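You operate a simulated robot arm through the tools that you are given. There is no shell and no other tool. Be economical: measure what you need, move in short steps, check, and stop when the job is done.

You are at the controls of a simulated robot arm. One attempt, no reset.

JOB
Check the orange-clip strip's haze in the dark: strip on the glass, cover on, lamp on, read.
Fine: cover square on the lamp box before the lamp; lamp off again; strip and cover stay, and so do the other strips.

It is judged by the outcome, as a careful person would: the job done as asked, and still so three seconds after it is handed in. It fails if anything else is knocked over, pushed out of place, dropped, spilled or broken. Lids that push on must go on centred and level and be pressed home; caps that screw on are set level and turned clockwise until they are tight.

ROBOT AND FRAMES
A 7-joint arm with a vacuum gripper, on a carriage that runs on a rail from [0.903, -0.001] to [-1.577, 0.002] (x, y) and turns from -130 to 203 degrees about z. Base frame: it is fixed where the carriage stands at the start and does not move with it; the origin is on the floor, on the carriage's upright axis, x ahead of it, y to its left, z up; the surface under the hand at the start is at about z = 0.86. Readings come in m, degrees, newtons and seconds.
With the tool pointing down near the work surface it reaches from about 0.3 to 0.72 m from the robot's upright axis, wherever it stands. Its first joint turns from -166.0 to 166.0 degrees. Places, roughly: blue-clip strip (4x11x4 cm) [0.5, 0.3, 0.9]; glass of the lamp box [0.4, 0.6, 0.9]; lamp box [0.4, 0.6, 1]; lamp switch [0.5, 0.6, 0.9]. Payload 1.06 kg.
Tool frame: the origin (TCP) lies in the middle of the cups' lips, and z points out of the cups. The gripper has 1 cup of 0.024 m across, covering 0.024 by 0.024 m (tool x, y); the bellows give 0.008 m. With the vacuum on, a cup seals on a smooth face that it is pressed against (1 to 4 N); it does not hold porous or soft things. The pull reaches 23 N.
Orientation is told as [roll, pitch, yaw] about the base's x, y, z axes, in that order, counted from this pose: with the cups facing straight down, the tool's x points along the base's -x, its y along +y and its z along -z.

CONTROLS
- The arm moves only by the tool play_rows. Its argument "moves" is a list of rows, each an object (a shift or turn left out is 0, a gripper value left out holds the last) with "translation": the shift along the base's x, y, z in m, a list of three; "delta_rot": the turn, a rotation vector about the base's x, y, z in rad, a list of three. In form: [{"translation": [tx, ty, tz], "delta_rot": [wx, wy, wz]}, ...]. A call has 1 to 10 rows; each row shifts and turns the commanded pose from where the row before left it. "suction" is the vacuum: 1 switches it on, 0 off, set as the call begins (left out, the last holds). Each row takes 0.2 s and may step no farther than 0.05 m and 8.6 degrees from the row before; otherwise, or with a gripper value out of range, the whole call is refused. Where a pose cannot be reached the arm comes as near as it can. A force on the tool above 60 N (or 10 N above the force at the start of the call, whichever is more), or a blocked arm, ends the call early, and 0.2 s more pass. The pull builds up within a second once a cup has sealed. Time passes only in rows, and 0.2 s behind the last, so rows that do not move give it time. It gives the time, the measured TCP pose, the force on the tool (base axes) and the pull of the vacuum at its end, in the units of the frame above (readings bear some noise), with the torque about the TCP (base axes, N m) and any sound that the robot's microphone picked up.
- Cameras (640 x 400 px; columns grow to the right, rows downward): "scene" is now at [-0.0131, 0.211, 1.4553]; the picture's right is [0.80, -0.60, 0.00], its down [-0.47, -0.63, -0.62] and it looks along [0.37, 0.49, -0.79] (base axes); focal length 274 px, centre (320, 200). "wrist" rides on the gripper at [0.078, 0.019, -0.096] in the tool frame; the picture's right is [-0.24, 0.97, 0.00], its down [-0.71, -0.17, -0.69] and it looks along [-0.67, -0.16, 0.73] (tool axes); focal length 243 px, centre (320, 200). There is no depth. A picture from a camera that has moved, and an enlarged one, comes with that camera's place and axes in the base frame and with its lens.
- camera(camera): a new picture of that camera. The clock stands still meanwhile.
- move_column(by): slides the trunk up (or, below 0, down) by that many m; the arm and the scene camera ride with it, the base frame stays. It gives what a move gives, with no picture.
- base_move(legs): drives the robot by 1 to 6 legs, each [ahead, left, turn to the left] in m, m and degrees, along the robot's own axes; the way and the turn of a leg run together, so that a leg with both is an arc; at most 1.5 m and 180 degrees a leg. The arm and the cameras ride along, it lands a little off, and it stops where it bumps. It keeps to its track: a leg is cut to what the track allows. It gives what a move gives.
- turn_head(pan, tilt): turns the head with the scene camera to pan (to the left, within 155 degrees either way) and tilt (down, from -29 to 69), counted from straight ahead of the robot. It gives what a move gives.
- close_up(camera, box): a new picture of the part [left, top, right, bottom] of that camera's present view, enlarged. The clock stands still meanwhile.
- sign_off(): hands the job in; it is judged then, once.

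Go step by step. Nothing tells you exact positions but the pictures and the camera data: compare them with the known pose of the tool, close in by small moves and look again before you grip or let go. The budget is 120 turns and 90 pictures, counting those below and the enlarged ones. Unless the task says otherwise, let go and move clear before handing in, and close with one line.

The tools are called after "Call:" as name(argument=value, ...) on one line, values as JSON. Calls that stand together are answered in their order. play_rows: Moves the arm, as the interface text tells. Its arguments: {"type":"object","properties":{"moves":{"type":"array","items":{"type":"object","properties":{"translation":{"type":"array","items":{"type":"number"}},"delta_rot":{"type":"array","items":{"type":"number"}}}}},"suction":{"type":"number"}},"required":["moves"]} The other tools are called the same way: move_column (by) slides the trunk up or down; base_move (legs) drives the base; turn_head (pan, tilt) turns the head that bears the scene camera; camera (camera) takes a picture; close_up (camera, box) takes an enlarged picture of a part of a camera's view; sign_off () hands the job in.

At the start:

```text
clock: 0.0
eef_pos: [0.1259, 0.365, 1.1979]
orientation: [0.1, 0.1, -0.1]
wrist_force: [0.4, 0.2, -0.3]
moment: [-0.01, -0.03, 0.01]
pull: 0.0
trunk travel left (down, up): [-0.4, 0.19]
robot x, y, heading: [0.0004, 0.0019, -0.1]
head pan, tilt: [53.0, 51.7]
```

scene: 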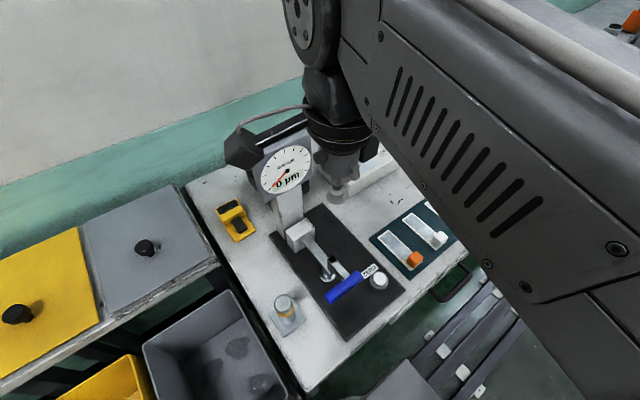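
wrist: 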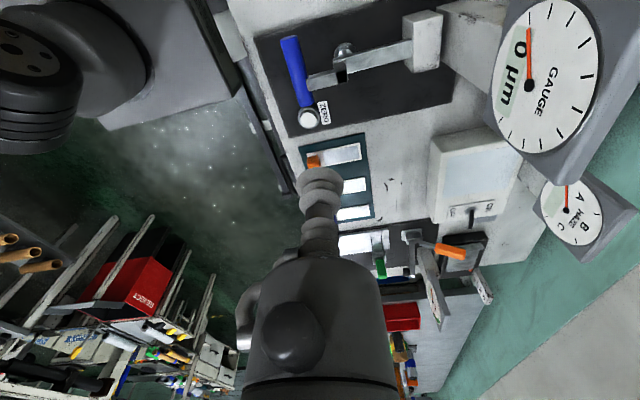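

I see a bench with a gauge, a teal mat with strips, and a lamp box with glass and a haze dial further off. I'll pan the head to see them better.

Call:
turn_head(pan=30, tilt=45)

Call:
camera(camera="scene")

Call:
close_up(camera="wrist", box=[280, 100, 520, 340])

```text
clock: 0.9
eef_pos: [0.126, 0.3663, 1.1983]
orientation: [0.1, 0.1, 0.0]
wrist_force: [1.1, -0.3, 0.5]
moment: [0.01, 0.02, -0.02]
pull: 0.1
trunk travel left (down, up): [-0.4, 0.19]
robot x, y, heading: [-0.0009, 0.0037, -0.2]
head pan, tilt: [30.0, 45.0]
```

```text
87 pictures are left
camera scene: at [0.0119, 0.1915, 1.4645], right [0.5, -0.87, 0.0], down [-0.61, -0.35, -0.71], along [0.61, 0.35, -0.71], focal length 274 px, centre (320, 200)
```

scene: 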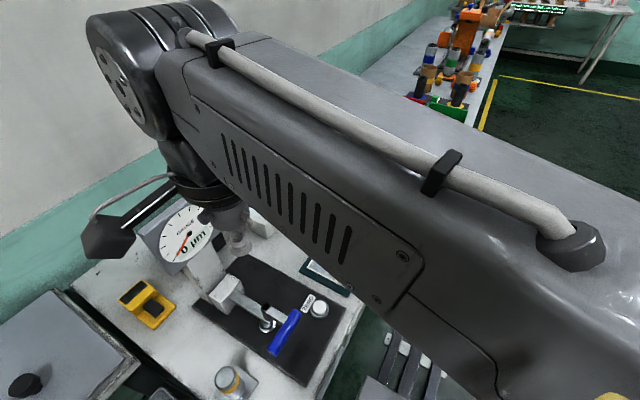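

```text
1.67 times, centred on (400, 220) of wrist
camera zoom: at [0.0463, 0.3841, 1.293], right [0.24, 0.97, 0.0], down [0.71, -0.17, 0.69], along [0.67, -0.16, -0.73], focal length 404 px, centre (187, 167)
```

zoom: 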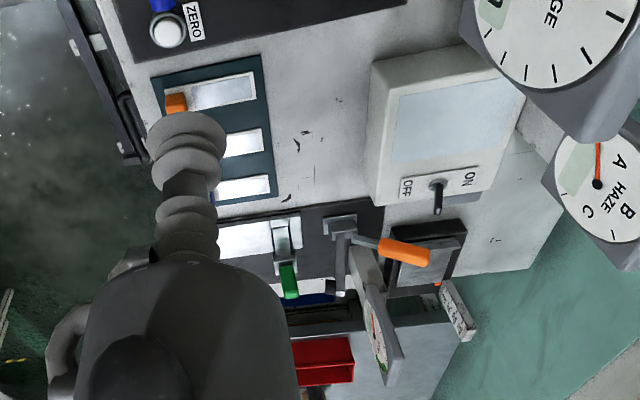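

The arm hides the view. I'll raise the hand a little and swing it back, then look again.

Call:
play_rows(moves=[{"translation": [0, 0, 0.05]}, {"translation": [-0.05, 0, 0], "delta_rot": [0, 0, 0.1]}, {"translation": [-0.05, 0, 0], "delta_rot": [0, 0, 0.1]}, {"translation": [-0.05, 0, 0], "delta_rot": [0, 0, 0.1]}, {"translation": [-0.05, 0, 0], "delta_rot": [0, 0, 0.1]}, {"translation": [-0.05, 0, 0], "delta_rot": [0, 0, 0.1]}, {"translation": [-0.05, 0, 0], "delta_rot": [0, 0, 0.1]}])

Call:
turn_head(pan=35, tilt=45)

Call:
camera(camera="scene")

```text
clock: 2.5
eef_pos: [-0.1682, 0.3692, 1.2463]
orientation: [0.2, 0.0, 33.6]
wrist_force: [0.6, -0.2, 0.7]
moment: [0.02, 0.0, -0.04]
pull: 0.1
trunk travel left (down, up): [-0.4, 0.19]
robot x, y, heading: [-0.0003, -0.0011, -0.1]
head pan, tilt: [30.0, 45.0]
```

```text
clock: 3.1
eef_pos: [-0.1683, 0.3691, 1.2445]
orientation: [-0.3, 0.1, 33.8]
wrist_force: [0.1, 0.2, 0.7]
moment: [-0.03, 0.05, -0.01]
pull: 0.0
trunk travel left (down, up): [-0.4, 0.19]
robot x, y, heading: [0.0001, 0.0019, 0.0]
head pan, tilt: [35.0, 45.0]
```

```text
85 pictures are left
camera scene: at [0.0081, 0.1974, 1.4645], right [0.57, -0.82, 0.0], down [-0.58, -0.41, -0.71], along [0.58, 0.41, -0.71], focal length 274 px, centre (320, 200)
```

scene: 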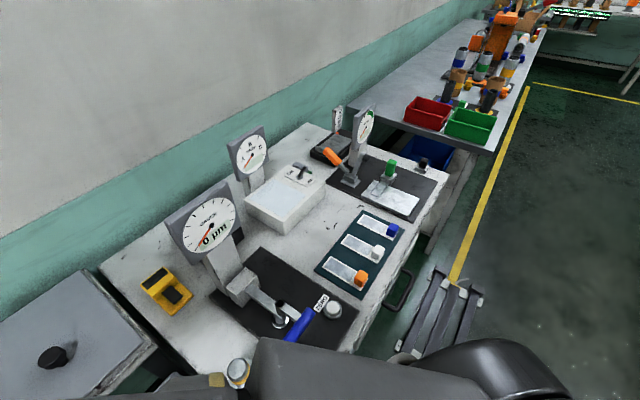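

Good view: mat with three strips, lamp box, haze dial behind it. I need to find the cover.

Call:
close_up(camera="scene", box=[210, 90, 450, 240])

Call:
close_up(camera="scene", box=[100, 190, 420, 390])

Call:
turn_head(pan=75, tilt=50)

Call:
camera(camera="scene")

Call:
camera(camera="wrist")

```text
2.67 times, centred on (330, 165) of scene
camera zoom: at [0.0081, 0.1974, 1.4645], right [0.57, -0.82, 0.0], down [-0.58, -0.41, -0.71], along [0.58, 0.41, -0.71], focal length 729 px, centre (293, 293)
```

zoom: 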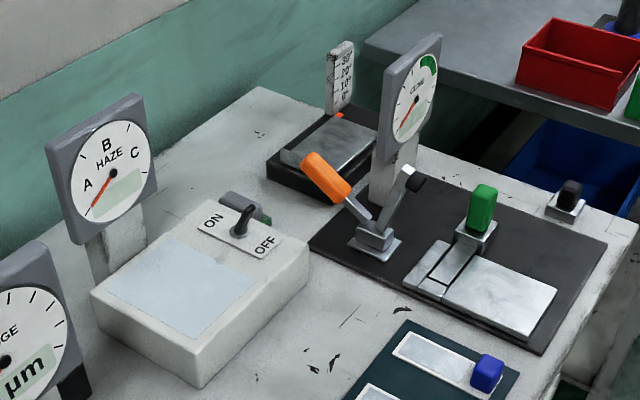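

```text
2.00 times, centred on (260, 290) of scene
camera zoom: at [0.0081, 0.1974, 1.4645], right [0.57, -0.82, 0.0], down [-0.58, -0.41, -0.71], along [0.58, 0.41, -0.71], focal length 547 px, centre (440, 20)
```

zoom: 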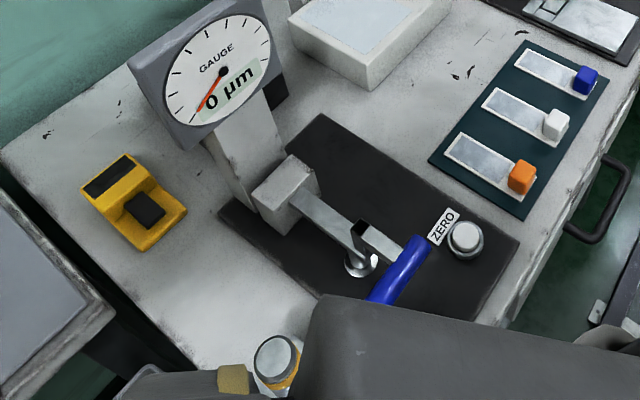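

```text
clock: 4.2
eef_pos: [-0.1693, 0.37, 1.2456]
orientation: [-0.2, 0.2, 33.9]
wrist_force: [0.6, -0.6, -0.9]
moment: [-0.02, 0.01, -0.01]
pull: 0.0
trunk travel left (down, up): [-0.4, 0.19]
robot x, y, heading: [0.0013, 0.0018, 0.2]
head pan, tilt: [75.0, 50.0]
```

```text
82 pictures are left
camera scene: at [-0.0385, 0.2252, 1.4576], right [0.97, -0.26, 0.0], down [-0.2, -0.74, -0.64], along [0.17, 0.62, -0.77], focal length 274 px, centre (320, 200)
```

scene: 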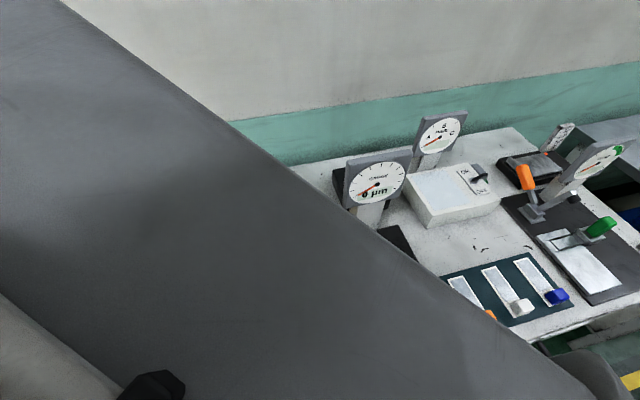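

```text
81 pictures are left
camera wrist: at [-0.2461, 0.342, 1.3401], right [-0.35, 0.94, 0.0], down [0.68, 0.26, 0.68], along [0.64, 0.23, -0.73], focal length 243 px, centre (320, 200)
```

wrist: 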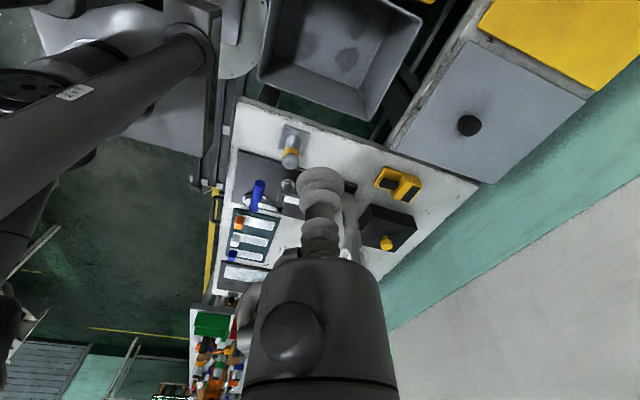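

There's a dark box with a yellow knob behind the gauge, likely the cover. I'll zoom in.

Call:
close_up(camera="wrist", box=[210, 100, 450, 300])

```text
2.00 times, centred on (330, 200) of wrist
camera zoom: at [-0.2461, 0.342, 1.3401], right [-0.35, 0.94, 0.0], down [0.68, 0.26, 0.68], along [0.64, 0.23, -0.73], focal length 485 px, centre (300, 200)
```

zoom: 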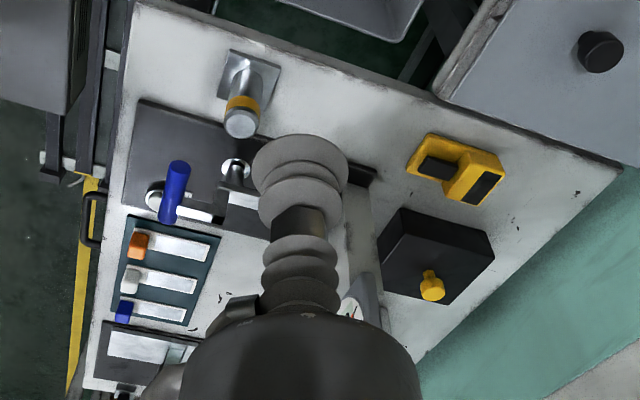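

The cover is the dark box with the yellow knob, near (0.16, 0.67), behind the gauge. I'll move the hand left for a clearer look.

Call:
play_rows(moves=[{"translation": [0, 0.05, 0], "delta_rot": [0, 0, -0.1]}, {"translation": [0, 0.05, 0], "delta_rot": [0, 0, -0.1]}, {"translation": [0, 0.05, 0], "delta_rot": [0, 0, -0.1]}, {"translation": [0, 0.04, 0], "delta_rot": [0, 0, -0.1]}])

Call:
camera(camera="wrist")

Call:
camera(camera="scene")

```text
clock: 4.8
eef_pos: [-0.093, 0.3996, 1.3301]
orientation: [9.3, -0.9, 18.4]
wrist_force: [-0.3, 0.2, 0.4]
moment: [-0.03, -0.01, -0.03]
pull: 0.0
out of reach, approached as far as the arm can: row 2
trunk travel left (down, up): [-0.4, 0.19]
robot x, y, heading: [-0.0012, -0.0012, -0.1]
head pan, tilt: [75.0, 50.0]
stopped in row 2: the arm was blocked; the commanded pose is now the measured one
```

```text
79 pictures are left
camera wrist: at [-0.1716, 0.3776, 1.4253], right [-0.08, 0.98, 0.16], down [0.75, -0.04, 0.66], along [0.66, 0.17, -0.73], focal length 243 px, centre (320, 200)
```

wrist: 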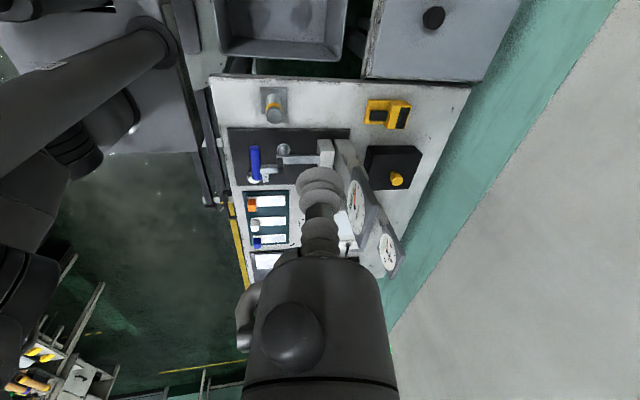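

```text
78 pictures are left
camera scene: at [-0.0369, 0.2272, 1.4585], right [0.96, -0.29, 0.0], down [-0.22, -0.72, -0.65], along [0.19, 0.63, -0.76], focal length 274 px, centre (320, 200)
```

scene: 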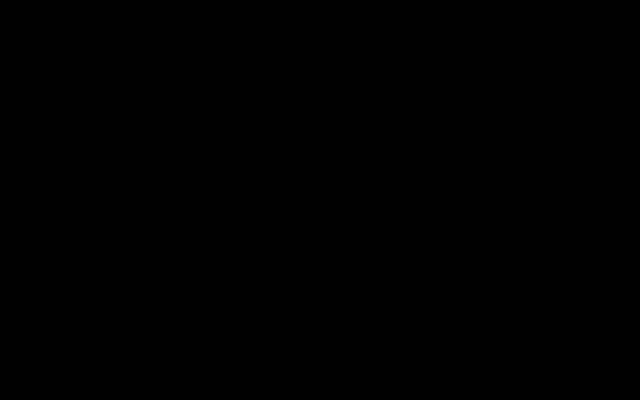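

The arm's elbow came up against the head. I'll bring the hand back level and towards its starting pose.

Call:
play_rows(moves=[{"translation": [0.02, -0.02, -0.03], "delta_rot": [-0.08, 0, -0.05]}, {"translation": [0.04, 0, -0.03], "delta_rot": [-0.08, 0.015, -0.1]}, {"translation": [0.05, 0, 0], "delta_rot": [0, 0, -0.1]}, {"translation": [0.05, 0, 0], "delta_rot": [0, 0, -0.07]}, {"translation": [0.05, 0, 0]}])

Call:
camera(camera="scene")

```text
clock: 6.0
eef_pos: [0.1131, 0.3764, 1.2745]
orientation: [1.1, 2.6, 0.5]
wrist_force: [0.6, -0.1, -0.4]
moment: [-0.02, -0.04, 0.03]
pull: 0.0
trunk travel left (down, up): [-0.4, 0.19]
robot x, y, heading: [0.001, -0.0022, -0.3]
head pan, tilt: [75.0, 50.0]
```

```text
77 pictures are left
camera scene: at [-0.0384, 0.2253, 1.4576], right [0.97, -0.26, 0.0], down [-0.2, -0.74, -0.64], along [0.17, 0.62, -0.77], focal length 274 px, centre (320, 200)
```

scene: 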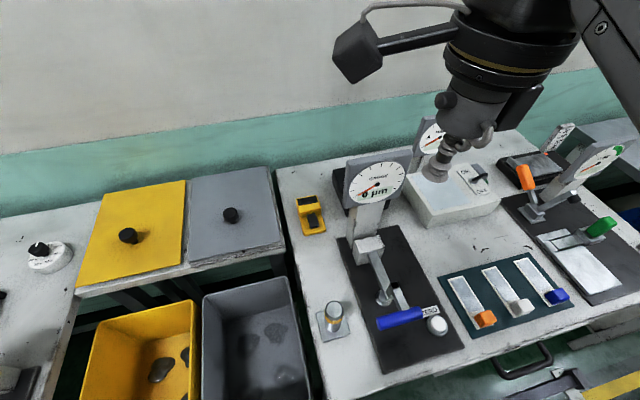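

Now I have a clear idea: gauge dial at about (0.14, 0.51, 1.12), cover behind it. I'll drive along the rail to x≈0.3 and turn to face the bench.

Call:
base_move(legs=[[0.3, 0, 0], [0, 0, 60]])

Call:
turn_head(pan=30, tilt=45)

Call:
camera(camera="scene")

Call:
camera(camera="wrist")

```text
clock: 8.9
eef_pos: [0.3577, 0.3769, 1.2785]
orientation: [1.5, 2.6, 9.7]
wrist_force: [0.4, -0.3, 0.1]
moment: [0.02, -0.01, -0.02]
pull: 0.1
trunk travel left (down, up): [-0.4, 0.19]
robot x, y, heading: [0.3073, -0.0032, 9.3]
head pan, tilt: [75.0, 50.0]
stopped in leg 2: the robot was blocked; the commanded pose is now the measured one
```

```text
clock: 10.1
eef_pos: [0.3562, 0.3755, 1.2786]
orientation: [1.7, 2.7, 10.0]
wrist_force: [0.6, -0.7, -0.2]
moment: [-0.02, 0.0, 0.01]
pull: 0.0
trunk travel left (down, up): [-0.4, 0.19]
robot x, y, heading: [0.3039, 0.0005, 9.3]
head pan, tilt: [30.0, 45.0]
```

```text
76 pictures are left
camera scene: at [0.2884, 0.1745, 1.4667], right [0.64, -0.77, -0.01], down [-0.55, -0.44, -0.71], along [0.54, 0.46, -0.7], focal length 274 px, centre (320, 200)
```

scene: 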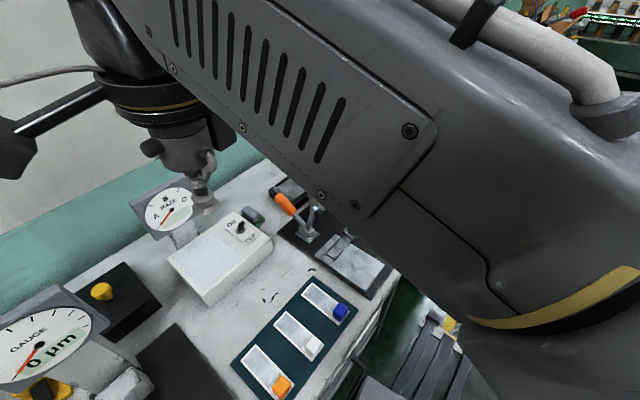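

```text
75 pictures are left
camera wrist: at [0.2799, 0.3788, 1.378], right [0.06, 1.0, 0.02], down [0.76, -0.06, 0.65], along [0.65, -0.03, -0.76], focal length 243 px, centre (320, 200)
```

wrist: 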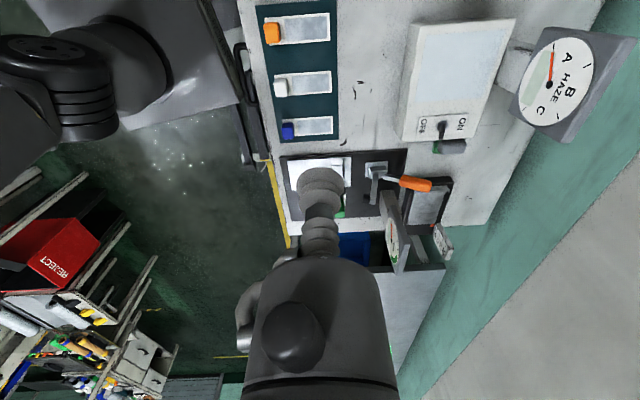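

I can see the cover with its knob, about (0.20, 0.70). Zooming for geometry of cover, strips and lamp box.

Call:
close_up(camera="scene", box=[40, 180, 280, 330])

Call:
close_up(camera="scene", box=[210, 250, 370, 400])

```text
2.67 times, centred on (160, 255) of scene
camera zoom: at [0.2884, 0.1745, 1.4667], right [0.64, -0.77, -0.01], down [-0.55, -0.44, -0.71], along [0.54, 0.46, -0.7], focal length 729 px, centre (747, 53)
```

zoom: 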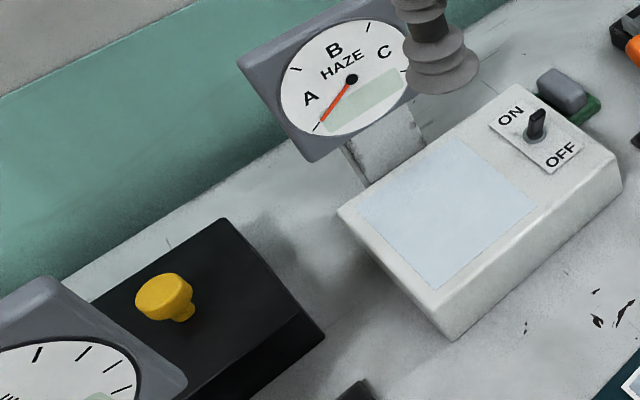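

```text
2.67 times, centred on (290, 325) of scene
camera zoom: at [0.2884, 0.1745, 1.4667], right [0.64, -0.77, -0.01], down [-0.55, -0.44, -0.71], along [0.54, 0.46, -0.7], focal length 729 px, centre (400, -133)
```

zoom: 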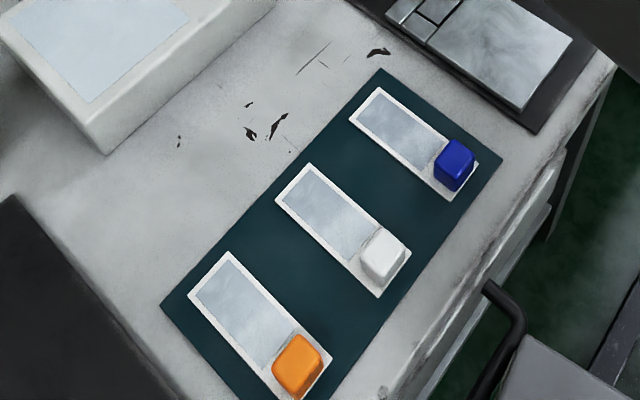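

Strip lies along y at about (0.326, 0.295–0.405); glass centre ≈(0.394, 0.621), top z≈0.91; cover knob ≈(0.20, 0.69). I'll level the hand and bring it above the orange strip.

Call:
play_rows(moves=[{"translation": [-0.015, -0.01, -0.03], "delta_rot": [-0.015, -0.024, -0.09]}, {"translation": [-0.015, -0.005, -0.05], "delta_rot": [-0.015, -0.023, -0.085]}, {"translation": [0, 0, -0.05]}, {"translation": [0, 0, -0.05]}])

Call:
camera(camera="wrist")

Call:
camera(camera="scene")

```text
refused: row 2 steps farther than a row can; nothing moved
```

```text
72 pictures are left
camera wrist: at [0.2799, 0.3788, 1.378], right [0.06, 1.0, 0.02], down [0.76, -0.06, 0.65], along [0.65, -0.03, -0.76], focal length 243 px, centre (320, 200)
```

wrist: 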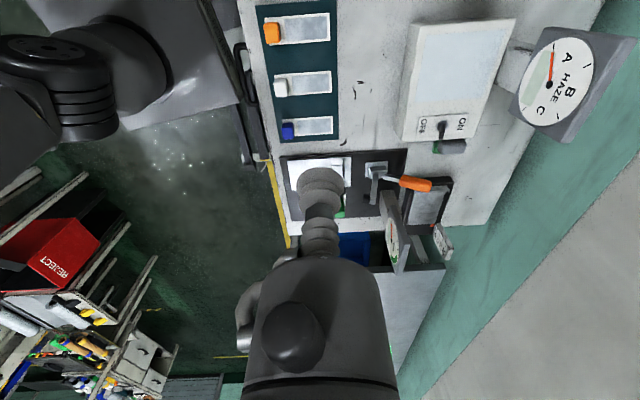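

```text
71 pictures are left
camera scene: at [0.2884, 0.1745, 1.4667], right [0.64, -0.77, -0.01], down [-0.55, -0.44, -0.71], along [0.54, 0.46, -0.7], focal length 274 px, centre (320, 200)
```

scene: 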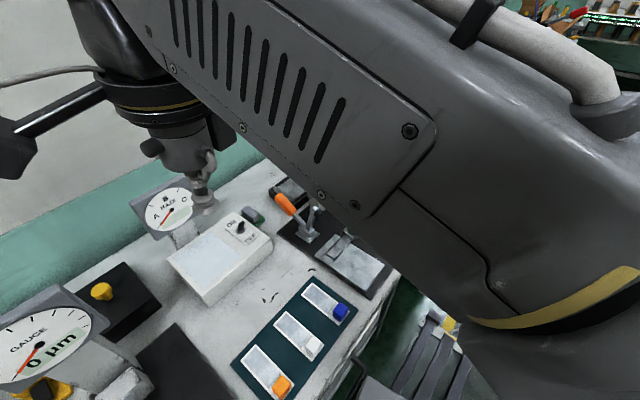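

Step limit includes the diagonal; I'll use smaller rows.

Call:
play_rows(moves=[{"translation": [-0.01, -0.005, -0.03], "delta_rot": [-0.015, -0.024, -0.06]}, {"translation": [-0.01, -0.005, -0.04], "delta_rot": [-0.015, -0.023, -0.06]}, {"translation": [-0.01, -0.005, -0.04], "delta_rot": [0, 0, -0.055]}, {"translation": [0, 0, -0.045]}, {"translation": [0, 0, -0.045]}])

Call:
camera(camera="wrist")

Call:
camera(camera="scene")

```text
clock: 11.3
eef_pos: [0.3243, 0.3622, 1.0762]
orientation: [-0.3, 0.4, -0.2]
wrist_force: [0.2, 0.3, -1.3]
moment: [0.01, -0.02, 0.01]
pull: 0.1
trunk travel left (down, up): [-0.4, 0.19]
robot x, y, heading: [0.2999, 0.0014, 9.4]
head pan, tilt: [30.0, 45.0]
```

```text
70 pictures are left
camera wrist: at [0.2451, 0.3817, 1.172], right [0.24, 0.97, -0.01], down [0.71, -0.17, 0.68], along [0.66, -0.17, -0.73], focal length 243 px, centre (320, 200)
```

wrist: 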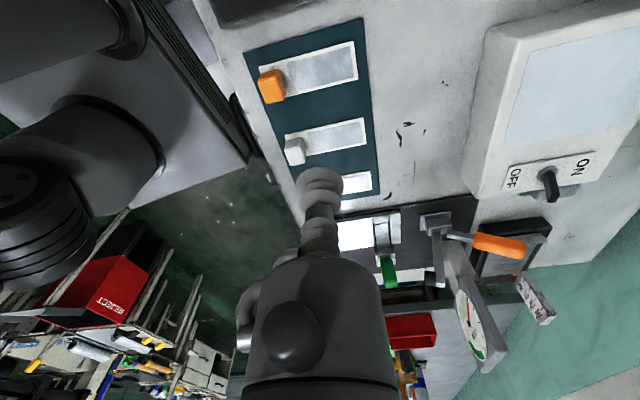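

```text
69 pictures are left
camera scene: at [0.2875, 0.1743, 1.467], right [0.64, -0.77, -0.01], down [-0.55, -0.44, -0.71], along [0.54, 0.46, -0.7], focal length 274 px, centre (320, 200)
```

scene: 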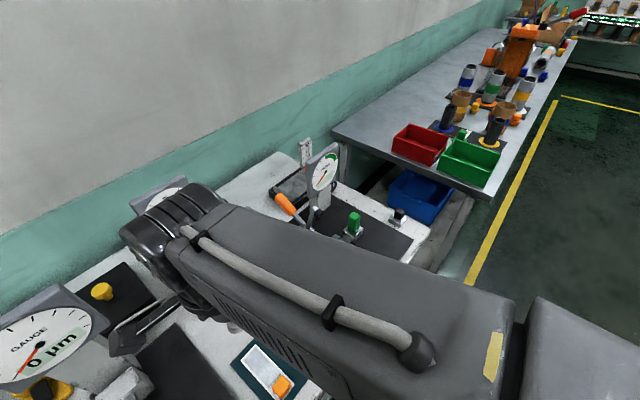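

Strip confirmed at x≈0.322, plate centre y≈0.355. Descending above it.

Call:
play_rows(moves=[{"translation": [-0.002, -0.003, -0.045]}, {"translation": [0, -0.003, -0.045]}, {"translation": [0, -0.003, -0.045]}, {"translation": [0, 0, -0.03]}])

Call:
camera(camera="wrist")

Call:
camera(camera="scene")

```text
clock: 12.3
eef_pos: [0.3202, 0.3571, 0.9134]
orientation: [-0.3, 0.2, -0.1]
wrist_force: [-0.3, -0.1, 0.7]
moment: [-0.04, 0.0, -0.01]
pull: 0.1
trunk travel left (down, up): [-0.4, 0.19]
robot x, y, heading: [0.3055, -0.0, 9.3]
head pan, tilt: [30.0, 45.0]
```

```text
68 pictures are left
camera wrist: at [0.2415, 0.3767, 1.0086], right [0.24, 0.97, -0.01], down [0.71, -0.17, 0.68], along [0.66, -0.17, -0.73], focal length 243 px, centre (320, 200)
```

wrist: 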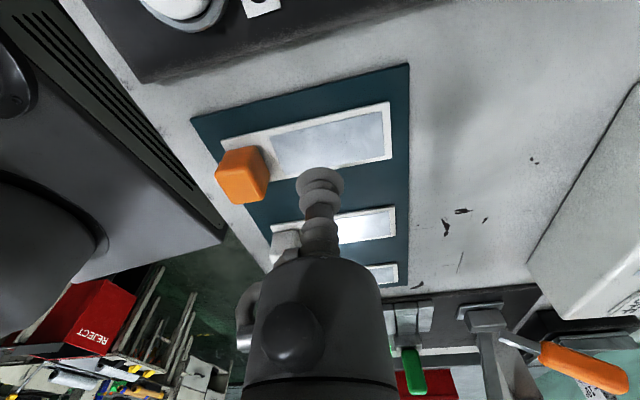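

```text
67 pictures are left
camera scene: at [0.2866, 0.1743, 1.467], right [0.64, -0.77, -0.01], down [-0.55, -0.44, -0.71], along [0.54, 0.46, -0.7], focal length 274 px, centre (320, 200)
```

scene: 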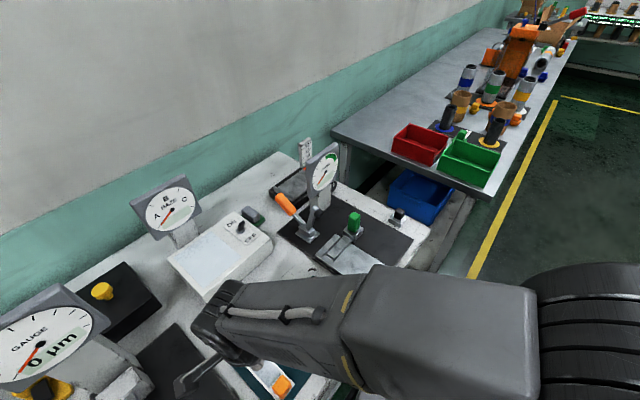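

Aligned over the plate. Descending with suction on, in small steps.

Call:
play_rows(moves=[{"translation": [0.002, 0, -0.02]}, {"translation": [0, 0, -0.015]}, {"translation": [0, 0, -0.005]}, {"translation": [0, 0, -0.003]}], suction=1)

```text
clock: 13.3
eef_pos: [0.3225, 0.3578, 0.8707]
orientation: [-0.3, 0.2, -0.1]
wrist_force: [0.5, -0.1, 0.0]
moment: [0.01, 0.01, 0.02]
pull: 0.1
trunk travel left (down, up): [-0.4, 0.19]
robot x, y, heading: [0.3058, -0.0003, 9.6]
head pan, tilt: [30.0, 45.0]
```

Call:
play_rows(moves=[{"translation": [0, 0, -0.003]}, {"translation": [0, 0, -0.002]}])

```text
clock: 13.9
eef_pos: [0.3224, 0.3568, 0.8649]
orientation: [-0.4, 0.2, -0.1]
wrist_force: [2.0, -9.5, 12.7]
moment: [0.05, -0.03, 0.01]
pull: 22.9
trunk travel left (down, up): [-0.4, 0.19]
robot x, y, heading: [0.3019, -0.0022, 9.5]
head pan, tilt: [30.0, 45.0]
```

Sealed, though there is some sideways load, so I lift straight up gently.

Call:
play_rows(moves=[{"translation": [0, 0, 0.003]}, {"translation": [0, 0, 0.01]}, {"translation": [0, 0, 0.02]}])

Call:
camera(camera="wrist")

```text
clock: 14.7
eef_pos: [0.3226, 0.3564, 0.8985]
orientation: [-0.4, 0.2, -0.1]
wrist_force: [-0.3, 0.7, 0.3]
moment: [0.02, -0.03, 0.02]
pull: 22.6
trunk travel left (down, up): [-0.4, 0.19]
robot x, y, heading: [0.302, -0.0007, 9.2]
head pan, tilt: [30.0, 45.0]
```

```text
66 pictures are left
camera wrist: at [0.2435, 0.3761, 0.9939], right [0.24, 0.97, -0.01], down [0.71, -0.17, 0.68], along [0.66, -0.17, -0.73], focal length 243 px, centre (320, 200)
```

wrist: 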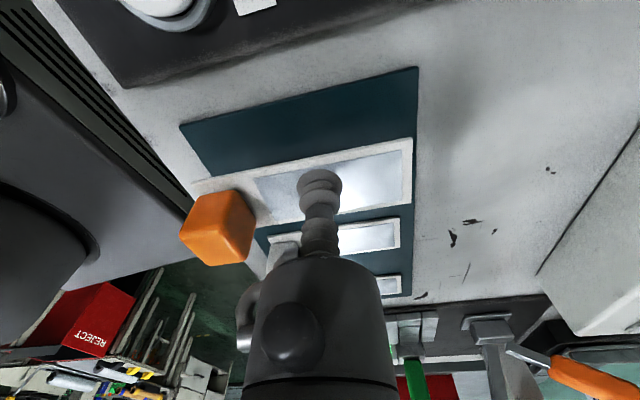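

Strip is lifted cleanly. Raising and carrying it toward the glass.

Call:
play_rows(moves=[{"translation": [0, 0, 0.04]}, {"translation": [0, 0, 0.04]}, {"translation": [0.02, 0.03, 0.03]}, {"translation": [0.02, 0.045, 0]}, {"translation": [0.015, 0.045, 0]}, {"translation": [0.015, 0.045, 0]}, {"translation": [0, 0.045, 0]}])

Call:
camera(camera="wrist")

Call:
camera(camera="scene")

```text
clock: 16.3
eef_pos: [0.3946, 0.5648, 1.0154]
orientation: [-0.3, 0.0, 0.0]
wrist_force: [-0.3, -0.2, 0.2]
moment: [0.03, -0.02, -0.01]
pull: 23.0
trunk travel left (down, up): [-0.4, 0.19]
robot x, y, heading: [0.3017, 0.0007, 9.6]
head pan, tilt: [30.0, 45.0]
```

```text
65 pictures are left
camera wrist: at [0.3156, 0.5845, 1.1103], right [0.24, 0.97, -0.01], down [0.71, -0.17, 0.68], along [0.66, -0.17, -0.73], focal length 243 px, centre (320, 200)
```

wrist: 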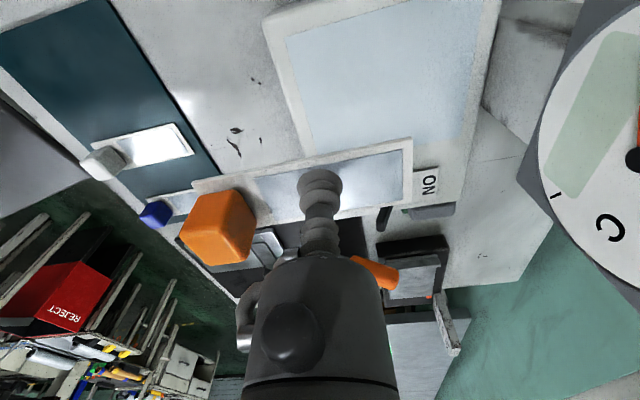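

```text
64 pictures are left
camera scene: at [0.2846, 0.1743, 1.4667], right [0.64, -0.77, -0.01], down [-0.55, -0.44, -0.71], along [0.55, 0.46, -0.7], focal length 274 px, centre (320, 200)
```

scene: 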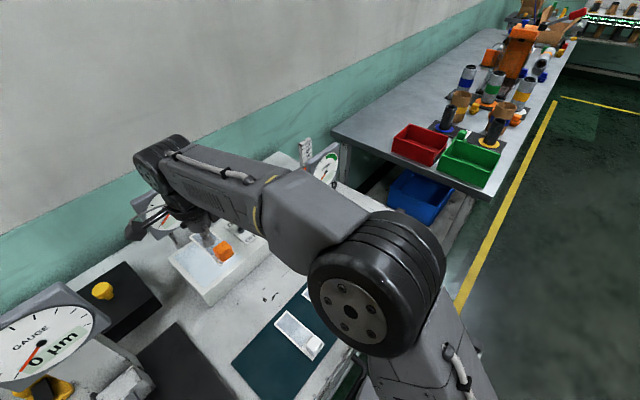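

Dial front sits at about y≈0.68 and overhangs a little, so I'll keep y≈0.621 for the hand. Moving in and lowering to check.

Call:
play_rows(moves=[{"translation": [0, 0.02, -0.02]}, {"translation": [0, 0.02, -0.02]}, {"translation": [0, 0.016, -0.015]}])

Call:
camera(camera="wrist")

Call:
close_up(camera="scene", box=[100, 120, 340, 320])

```text
clock: 17.1
eef_pos: [0.394, 0.6203, 0.9583]
orientation: [-0.2, 0.3, -0.2]
wrist_force: [-0.3, -1.3, -0.2]
moment: [0.04, -0.02, 0.04]
pull: 23.0
trunk travel left (down, up): [-0.4, 0.19]
robot x, y, heading: [0.3029, -0.001, 9.3]
head pan, tilt: [30.0, 45.0]
```

```text
63 pictures are left
camera wrist: at [0.3148, 0.6408, 1.0542], right [0.24, 0.97, -0.01], down [0.71, -0.17, 0.68], along [0.66, -0.17, -0.73], focal length 243 px, centre (320, 200)
```

wrist: 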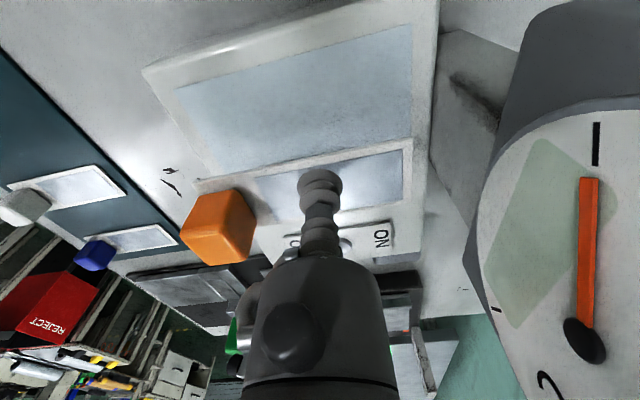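

```text
2.00 times, centred on (220, 220) of scene
camera zoom: at [0.2845, 0.1743, 1.4668], right [0.64, -0.77, -0.01], down [-0.55, -0.44, -0.71], along [0.55, 0.46, -0.7], focal length 547 px, centre (520, 160)
```

zoom: 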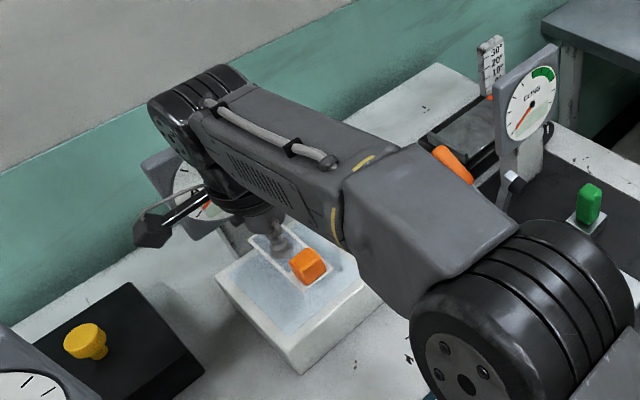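

Clearance to the dial is fine (face at y≈0.69). Lowering the strip onto the glass.

Call:
play_rows(moves=[{"translation": [0, 0, -0.015]}, {"translation": [0, 0, -0.012]}, {"translation": [0, 0, -0.005]}, {"translation": [0, 0, -0.003]}])

Call:
camera(camera="wrist")

```text
clock: 18.1
eef_pos: [0.3931, 0.6213, 0.9226]
orientation: [-0.3, 0.1, -0.2]
wrist_force: [0.3, -3.4, -0.1]
moment: [0.02, -0.04, 0.01]
pull: 23.1
trunk travel left (down, up): [-0.4, 0.19]
robot x, y, heading: [0.3058, -0.0058, 9.2]
head pan, tilt: [30.0, 45.0]
```

```text
61 pictures are left
camera wrist: at [0.3137, 0.641, 1.0173], right [0.24, 0.97, -0.01], down [0.71, -0.17, 0.68], along [0.66, -0.17, -0.73], focal length 243 px, centre (320, 200)
```

wrist: 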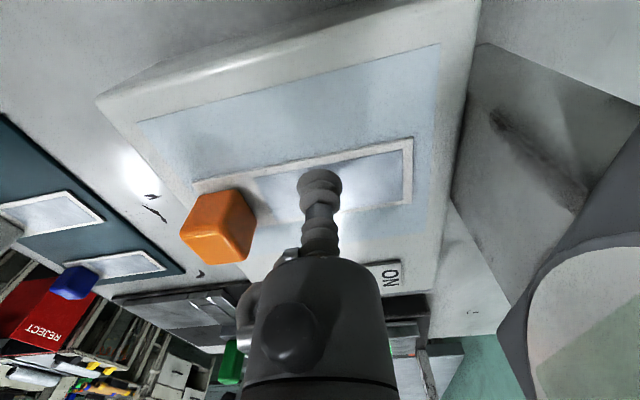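

There's a small −y force before contact; I'll check whether the wrist touches the dial.

Call:
close_up(camera="scene", box=[110, 120, 270, 280])

Call:
play_rows(moves=[{"translation": [0, -0.003, 0]}, {"translation": [0, 0, 0]}])

```text
2.50 times, centred on (190, 200) of scene
camera zoom: at [0.2842, 0.1742, 1.4668], right [0.64, -0.77, -0.01], down [-0.55, -0.44, -0.71], along [0.55, 0.46, -0.7], focal length 684 px, centre (645, 200)
```

zoom: 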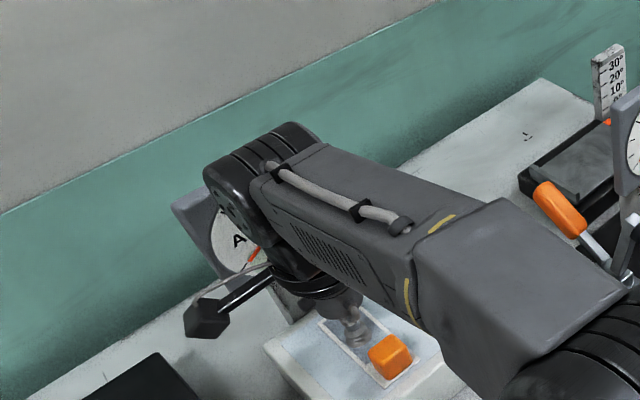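

```text
clock: 18.7
eef_pos: [0.3915, 0.6193, 0.9229]
orientation: [-0.2, 0.2, -0.1]
wrist_force: [-0.6, 3.4, -2.2]
moment: [0.01, 0.0, 0.01]
pull: 22.7
trunk travel left (down, up): [-0.4, 0.19]
robot x, y, heading: [0.306, -0.0007, 9.3]
head pan, tilt: [30.0, 45.0]
```

Call:
play_rows(moves=[{"translation": [0, 0, 0]}, {"translation": [0, 0, 0]}])

```text
clock: 19.3
eef_pos: [0.3919, 0.6191, 0.9212]
orientation: [-0.3, 0.0, -0.1]
wrist_force: [-0.2, 1.0, -0.9]
moment: [0.04, -0.01, 0.03]
pull: 22.9
trunk travel left (down, up): [-0.4, 0.19]
robot x, y, heading: [0.3043, -0.0036, 9.3]
head pan, tilt: [30.0, 45.0]
```

Just noise; no steady contact. Continuing down.

Call:
play_rows(moves=[{"translation": [0.001, 0.001, -0.002]}, {"translation": [0, 0, -0.002]}])

```text
clock: 19.9
eef_pos: [0.3937, 0.6205, 0.9192]
orientation: [-0.2, 0.1, -0.1]
wrist_force: [-3.7, -7.2, 17.4]
moment: [0.05, -0.06, 0.05]
pull: 22.6
trunk travel left (down, up): [-0.4, 0.19]
robot x, y, heading: [0.3023, -0.0011, 9.6]
head pan, tilt: [30.0, 45.0]
```

Strip is pressed on the glass. Releasing the vacuum and rising.

Call:
play_rows(moves=[{"translation": [0, 0, 0.001]}, {"translation": [0, 0, 0]}, {"translation": [0, 0, 0]}, {"translation": [0, 0, 0]}, {"translation": [0, 0, 0]}], suction=0)

Call:
play_rows(moves=[{"translation": [0, 0, 0.005]}, {"translation": [0, 0, 0.02]}, {"translation": [0, -0.02, 0.03]}])

Call:
camera(camera="wrist")

```text
clock: 21.1
eef_pos: [0.3926, 0.6207, 0.9205]
orientation: [-0.3, 0.0, 0.0]
wrist_force: [1.3, 0.2, 2.3]
moment: [-0.03, -0.01, -0.03]
pull: 0.1
trunk travel left (down, up): [-0.4, 0.19]
robot x, y, heading: [0.304, 0.0026, 9.5]
head pan, tilt: [30.0, 45.0]
```

```text
clock: 21.9
eef_pos: [0.3934, 0.5984, 0.9737]
orientation: [-0.4, 0.0, -0.2]
wrist_force: [-0.8, 0.0, -0.7]
moment: [0.01, 0.01, -0.03]
pull: 0.0
trunk travel left (down, up): [-0.4, 0.19]
robot x, y, heading: [0.2984, -0.0029, 9.3]
head pan, tilt: [30.0, 45.0]
```

```text
59 pictures are left
camera wrist: at [0.3141, 0.6177, 1.0694], right [0.24, 0.97, -0.01], down [0.71, -0.17, 0.68], along [0.66, -0.17, -0.73], focal length 243 px, centre (320, 200)
```

wrist: 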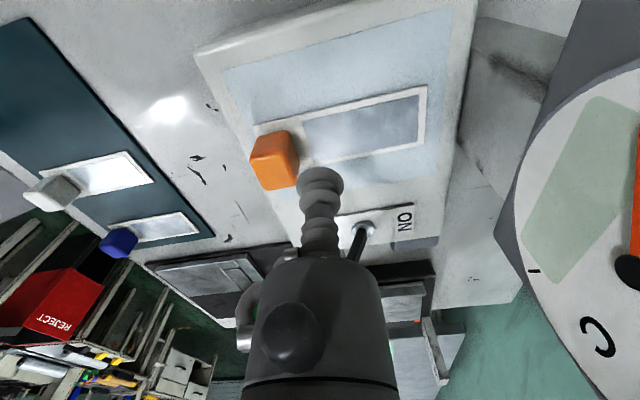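

Strip lies on the glass well placed (x .377–.418, y .553–.667). Now moving up and left to look at the cover.

Call:
play_rows(moves=[{"translation": [0, 0, 0.045]}, {"translation": [0, 0, 0.045]}, {"translation": [0, 0, 0.045]}, {"translation": [-0.045, 0.01, 0]}, {"translation": [-0.045, 0.01, 0]}, {"translation": [-0.04, 0.01, 0]}, {"translation": [-0.03, 0.01, 0]}])

Call:
camera(camera="wrist")

Call:
camera(camera="scene")

```text
clock: 23.5
eef_pos: [0.2541, 0.6004, 1.0914]
orientation: [-0.3, 0.2, -0.2]
wrist_force: [-0.7, 0.0, 0.6]
moment: [0.03, 0.01, 0.01]
pull: 0.1
out of reach, approached as far as the arm can: row 4, 5, 6, 7
trunk travel left (down, up): [-0.4, 0.19]
robot x, y, heading: [0.3044, -0.0002, 9.3]
head pan, tilt: [30.0, 45.0]
```

```text
58 pictures are left
camera wrist: at [0.1747, 0.6205, 1.1862], right [0.24, 0.97, -0.01], down [0.71, -0.17, 0.68], along [0.66, -0.17, -0.73], focal length 243 px, centre (320, 200)
```

wrist: 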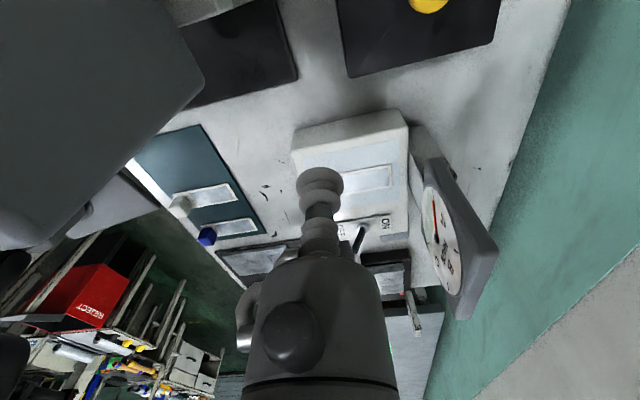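

```text
57 pictures are left
camera scene: at [0.2835, 0.1742, 1.4667], right [0.64, -0.77, -0.01], down [-0.55, -0.44, -0.71], along [0.55, 0.46, -0.7], focal length 274 px, centre (320, 200)
```

scene: 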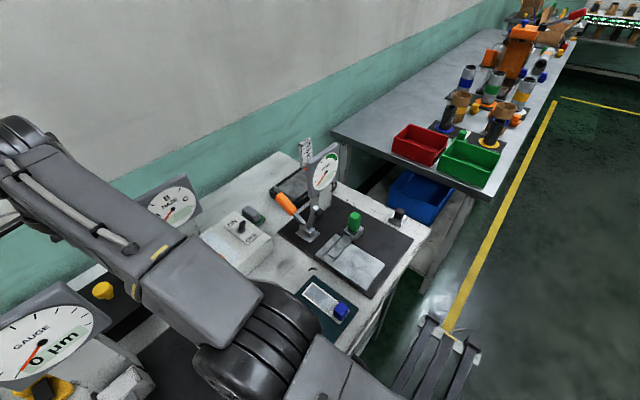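

The arm is near its reach at this height. I'll raise the trunk to get better reach, then continue.

Call:
move_column(by=0.1)

Call:
play_rows(moves=[{"translation": [-0.01, 0.03, -0.01]}, {"translation": [-0.01, 0.03, -0.02]}, {"translation": [-0.01, 0.02, -0.02]}])

Call:
camera(camera="wrist")

Call:
camera(camera="scene")

```text
clock: 24.8
eef_pos: [0.2544, 0.613, 1.1837]
orientation: [-1.0, 0.0, -0.1]
wrist_force: [-0.4, -0.5, 0.2]
moment: [0.03, 0.01, 0.0]
pull: 0.1
trunk travel left (down, up): [-0.5, 0.09]
robot x, y, heading: [0.3038, 0.0061, 9.6]
head pan, tilt: [30.0, 45.0]
```

```text
clock: 25.6
eef_pos: [0.2394, 0.6294, 1.1343]
orientation: [-0.9, 0.1, 0.0]
wrist_force: [1.0, 0.7, -0.5]
moment: [0.02, -0.02, -0.02]
pull: 0.1
out of reach, approached as far as the arm can: row 1, 2, 3
trunk travel left (down, up): [-0.5, 0.09]
robot x, y, heading: [0.3049, -0.0016, 9.5]
head pan, tilt: [30.0, 45.0]
```

```text
56 pictures are left
camera wrist: at [0.1606, 0.6502, 1.2292], right [0.24, 0.97, -0.02], down [0.71, -0.16, 0.69], along [0.66, -0.17, -0.73], focal length 243 px, centre (320, 200)
```

wrist: 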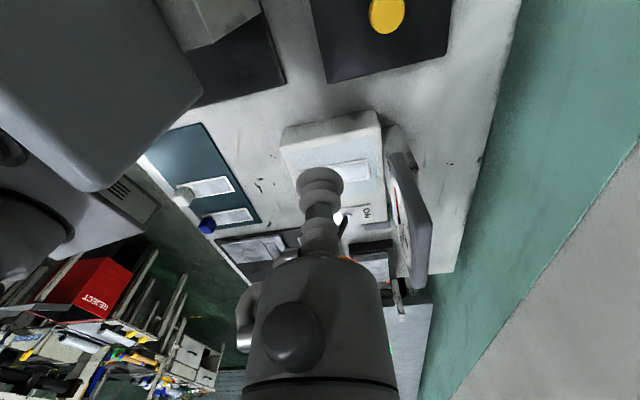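

```text
55 pictures are left
camera scene: at [0.283, 0.19, 1.5646], right [0.64, -0.77, 0.0], down [-0.55, -0.45, -0.71], along [0.55, 0.45, -0.71], focal length 274 px, centre (320, 200)
```

scene: 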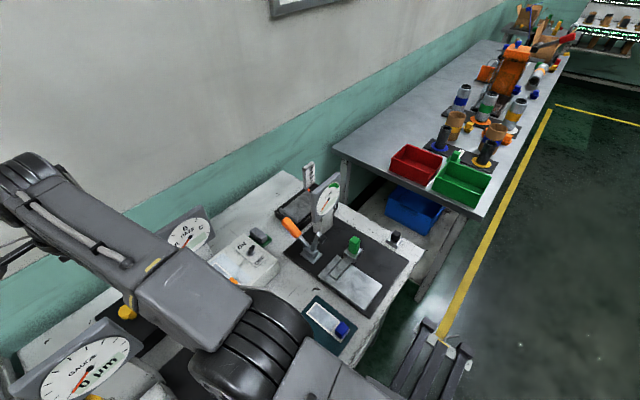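

Knob found by triangulation at about (0.202, 0.70, 0.94). Raising the trunk fully for reach, then approaching.

Call:
move_column(by=0.088)

Call:
play_rows(moves=[{"translation": [-0.005, 0.01, -0.045]}, {"translation": [-0.01, 0.02, -0.04]}, {"translation": [-0.01, 0.02, -0.04]}, {"translation": [-0.01, 0.015, -0.03]}])

Call:
camera(camera="wrist")

Call:
camera(camera="scene")

```text
clock: 26.8
eef_pos: [0.2393, 0.6301, 1.2227]
orientation: [-1.0, 0.1, 0.0]
wrist_force: [0.4, -0.2, -0.6]
moment: [0.01, 0.01, -0.02]
pull: 0.0
trunk travel left (down, up): [-0.588, 0.002]
robot x, y, heading: [0.3066, -0.0002, 9.7]
head pan, tilt: [30.0, 45.0]
```

```text
clock: 27.8
eef_pos: [0.2165, 0.6667, 1.0634]
orientation: [-1.0, 0.1, -0.3]
wrist_force: [0.7, -0.1, -0.6]
moment: [0.0, 0.02, -0.02]
pull: 0.1
out of reach, approached as far as the arm can: row 3, 4
trunk travel left (down, up): [-0.588, 0.002]
robot x, y, heading: [0.3031, 0.0006, 9.8]
head pan, tilt: [30.0, 45.0]
```

```text
54 pictures are left
camera wrist: at [0.1368, 0.6872, 1.1585], right [0.24, 0.97, -0.02], down [0.71, -0.16, 0.69], along [0.66, -0.18, -0.73], focal length 243 px, centre (320, 200)
```

wrist: 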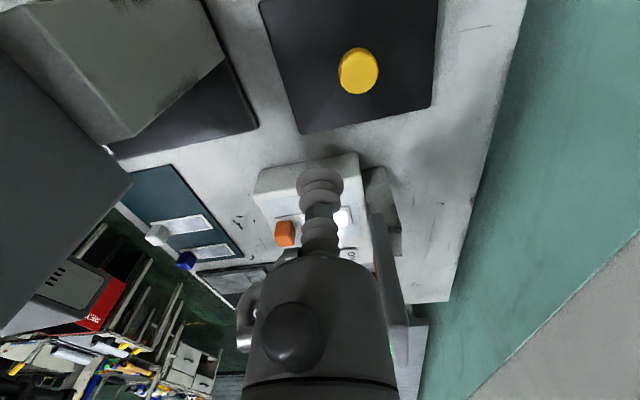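

```text
53 pictures are left
camera scene: at [0.283, 0.1905, 1.6525], right [0.64, -0.77, 0.0], down [-0.55, -0.45, -0.71], along [0.55, 0.45, -0.71], focal length 274 px, centre (320, 200)
```

scene: 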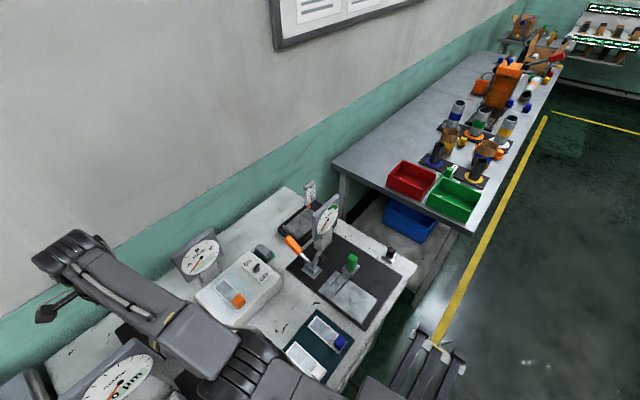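

Cover top is at z≈0.90 with x‑max .262, y .627–.771, and the knob is at (.2005, .6985, .94). I'll check the forearm's clearance to the gauge before descending.

Call:
turn_head(pan=75, tilt=55)

Call:
camera(camera="scene")

```text
clock: 28.9
eef_pos: [0.2167, 0.6662, 1.0643]
orientation: [-1.1, 0.1, -0.2]
wrist_force: [-0.6, 0.6, 0.2]
moment: [-0.02, 0.0, 0.02]
pull: 0.1
trunk travel left (down, up): [-0.588, 0.002]
robot x, y, heading: [0.302, -0.0013, 9.4]
head pan, tilt: [75.0, 55.0]
```

```text
52 pictures are left
camera scene: at [0.2274, 0.2103, 1.6391], right [1.0, -0.1, 0.0], down [-0.08, -0.82, -0.57], along [0.06, 0.57, -0.82], focal length 274 px, centre (320, 200)
```

scene: 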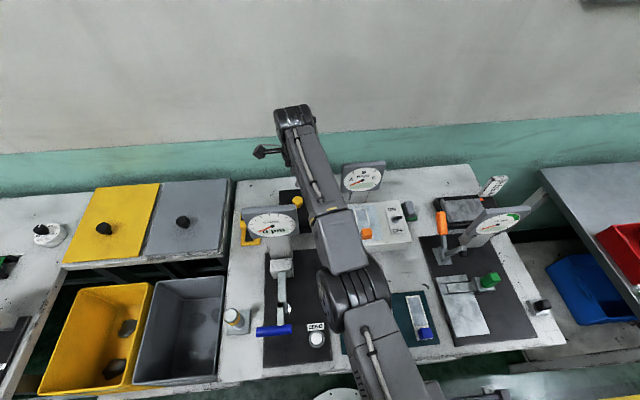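

The gap between forearm and gauge is about 1.5 cm, and the knob is at the edge of reach. So I'll shift the base right a little, grip the cover's flat near corner, and slide it a few cm out along the diagonal before taking it by the knob.

Call:
base_move(legs=[[0.042, 0, 0]])

Call:
play_rows(moves=[{"translation": [-0.01, -0.005, -0.04], "delta_rot": [0.018, 0, 0]}, {"translation": [-0.01, 0, -0.03]}])

Call:
camera(camera="wrist")

Call:
camera(camera="scene")

```text
clock: 29.8
eef_pos: [0.2586, 0.6655, 1.0647]
orientation: [-1.0, 0.2, -0.1]
wrist_force: [0.1, 0.2, 0.1]
moment: [0.0, 0.05, -0.02]
pull: 0.0
trunk travel left (down, up): [-0.588, 0.002]
robot x, y, heading: [0.3466, -0.002, 9.4]
head pan, tilt: [75.0, 55.0]
```

```text
clock: 30.4
eef_pos: [0.2364, 0.6701, 0.9943]
orientation: [0.0, 0.2, -0.1]
wrist_force: [0.9, -0.4, 0.2]
moment: [-0.03, -0.02, -0.01]
pull: 0.1
out of reach, approached as far as the arm can: row 1
trunk travel left (down, up): [-0.588, 0.002]
robot x, y, heading: [0.3443, 0.0006, 9.3]
head pan, tilt: [75.0, 55.0]
```

```text
51 pictures are left
camera wrist: at [0.1567, 0.6887, 1.0888], right [0.24, 0.97, 0.0], down [0.71, -0.17, 0.68], along [0.66, -0.16, -0.73], focal length 243 px, centre (320, 200)
```

wrist: 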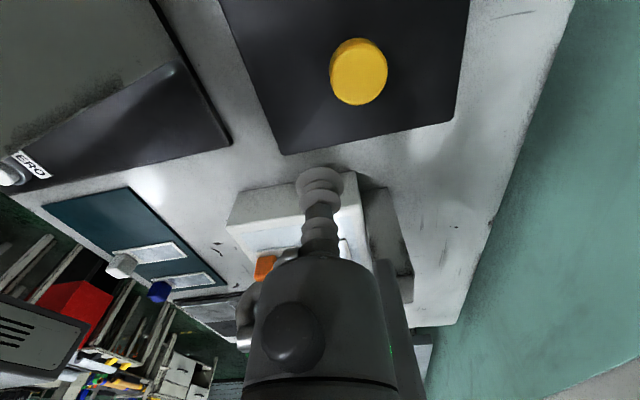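

```text
50 pictures are left
camera scene: at [0.2691, 0.2104, 1.6391], right [1.0, -0.1, 0.0], down [-0.08, -0.82, -0.57], along [0.05, 0.57, -0.82], focal length 274 px, centre (320, 200)
```

scene: 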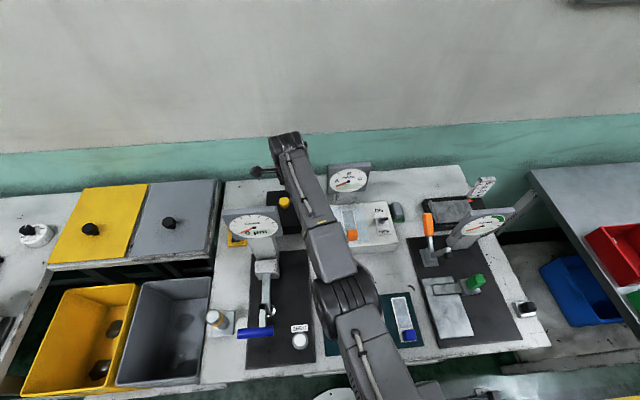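

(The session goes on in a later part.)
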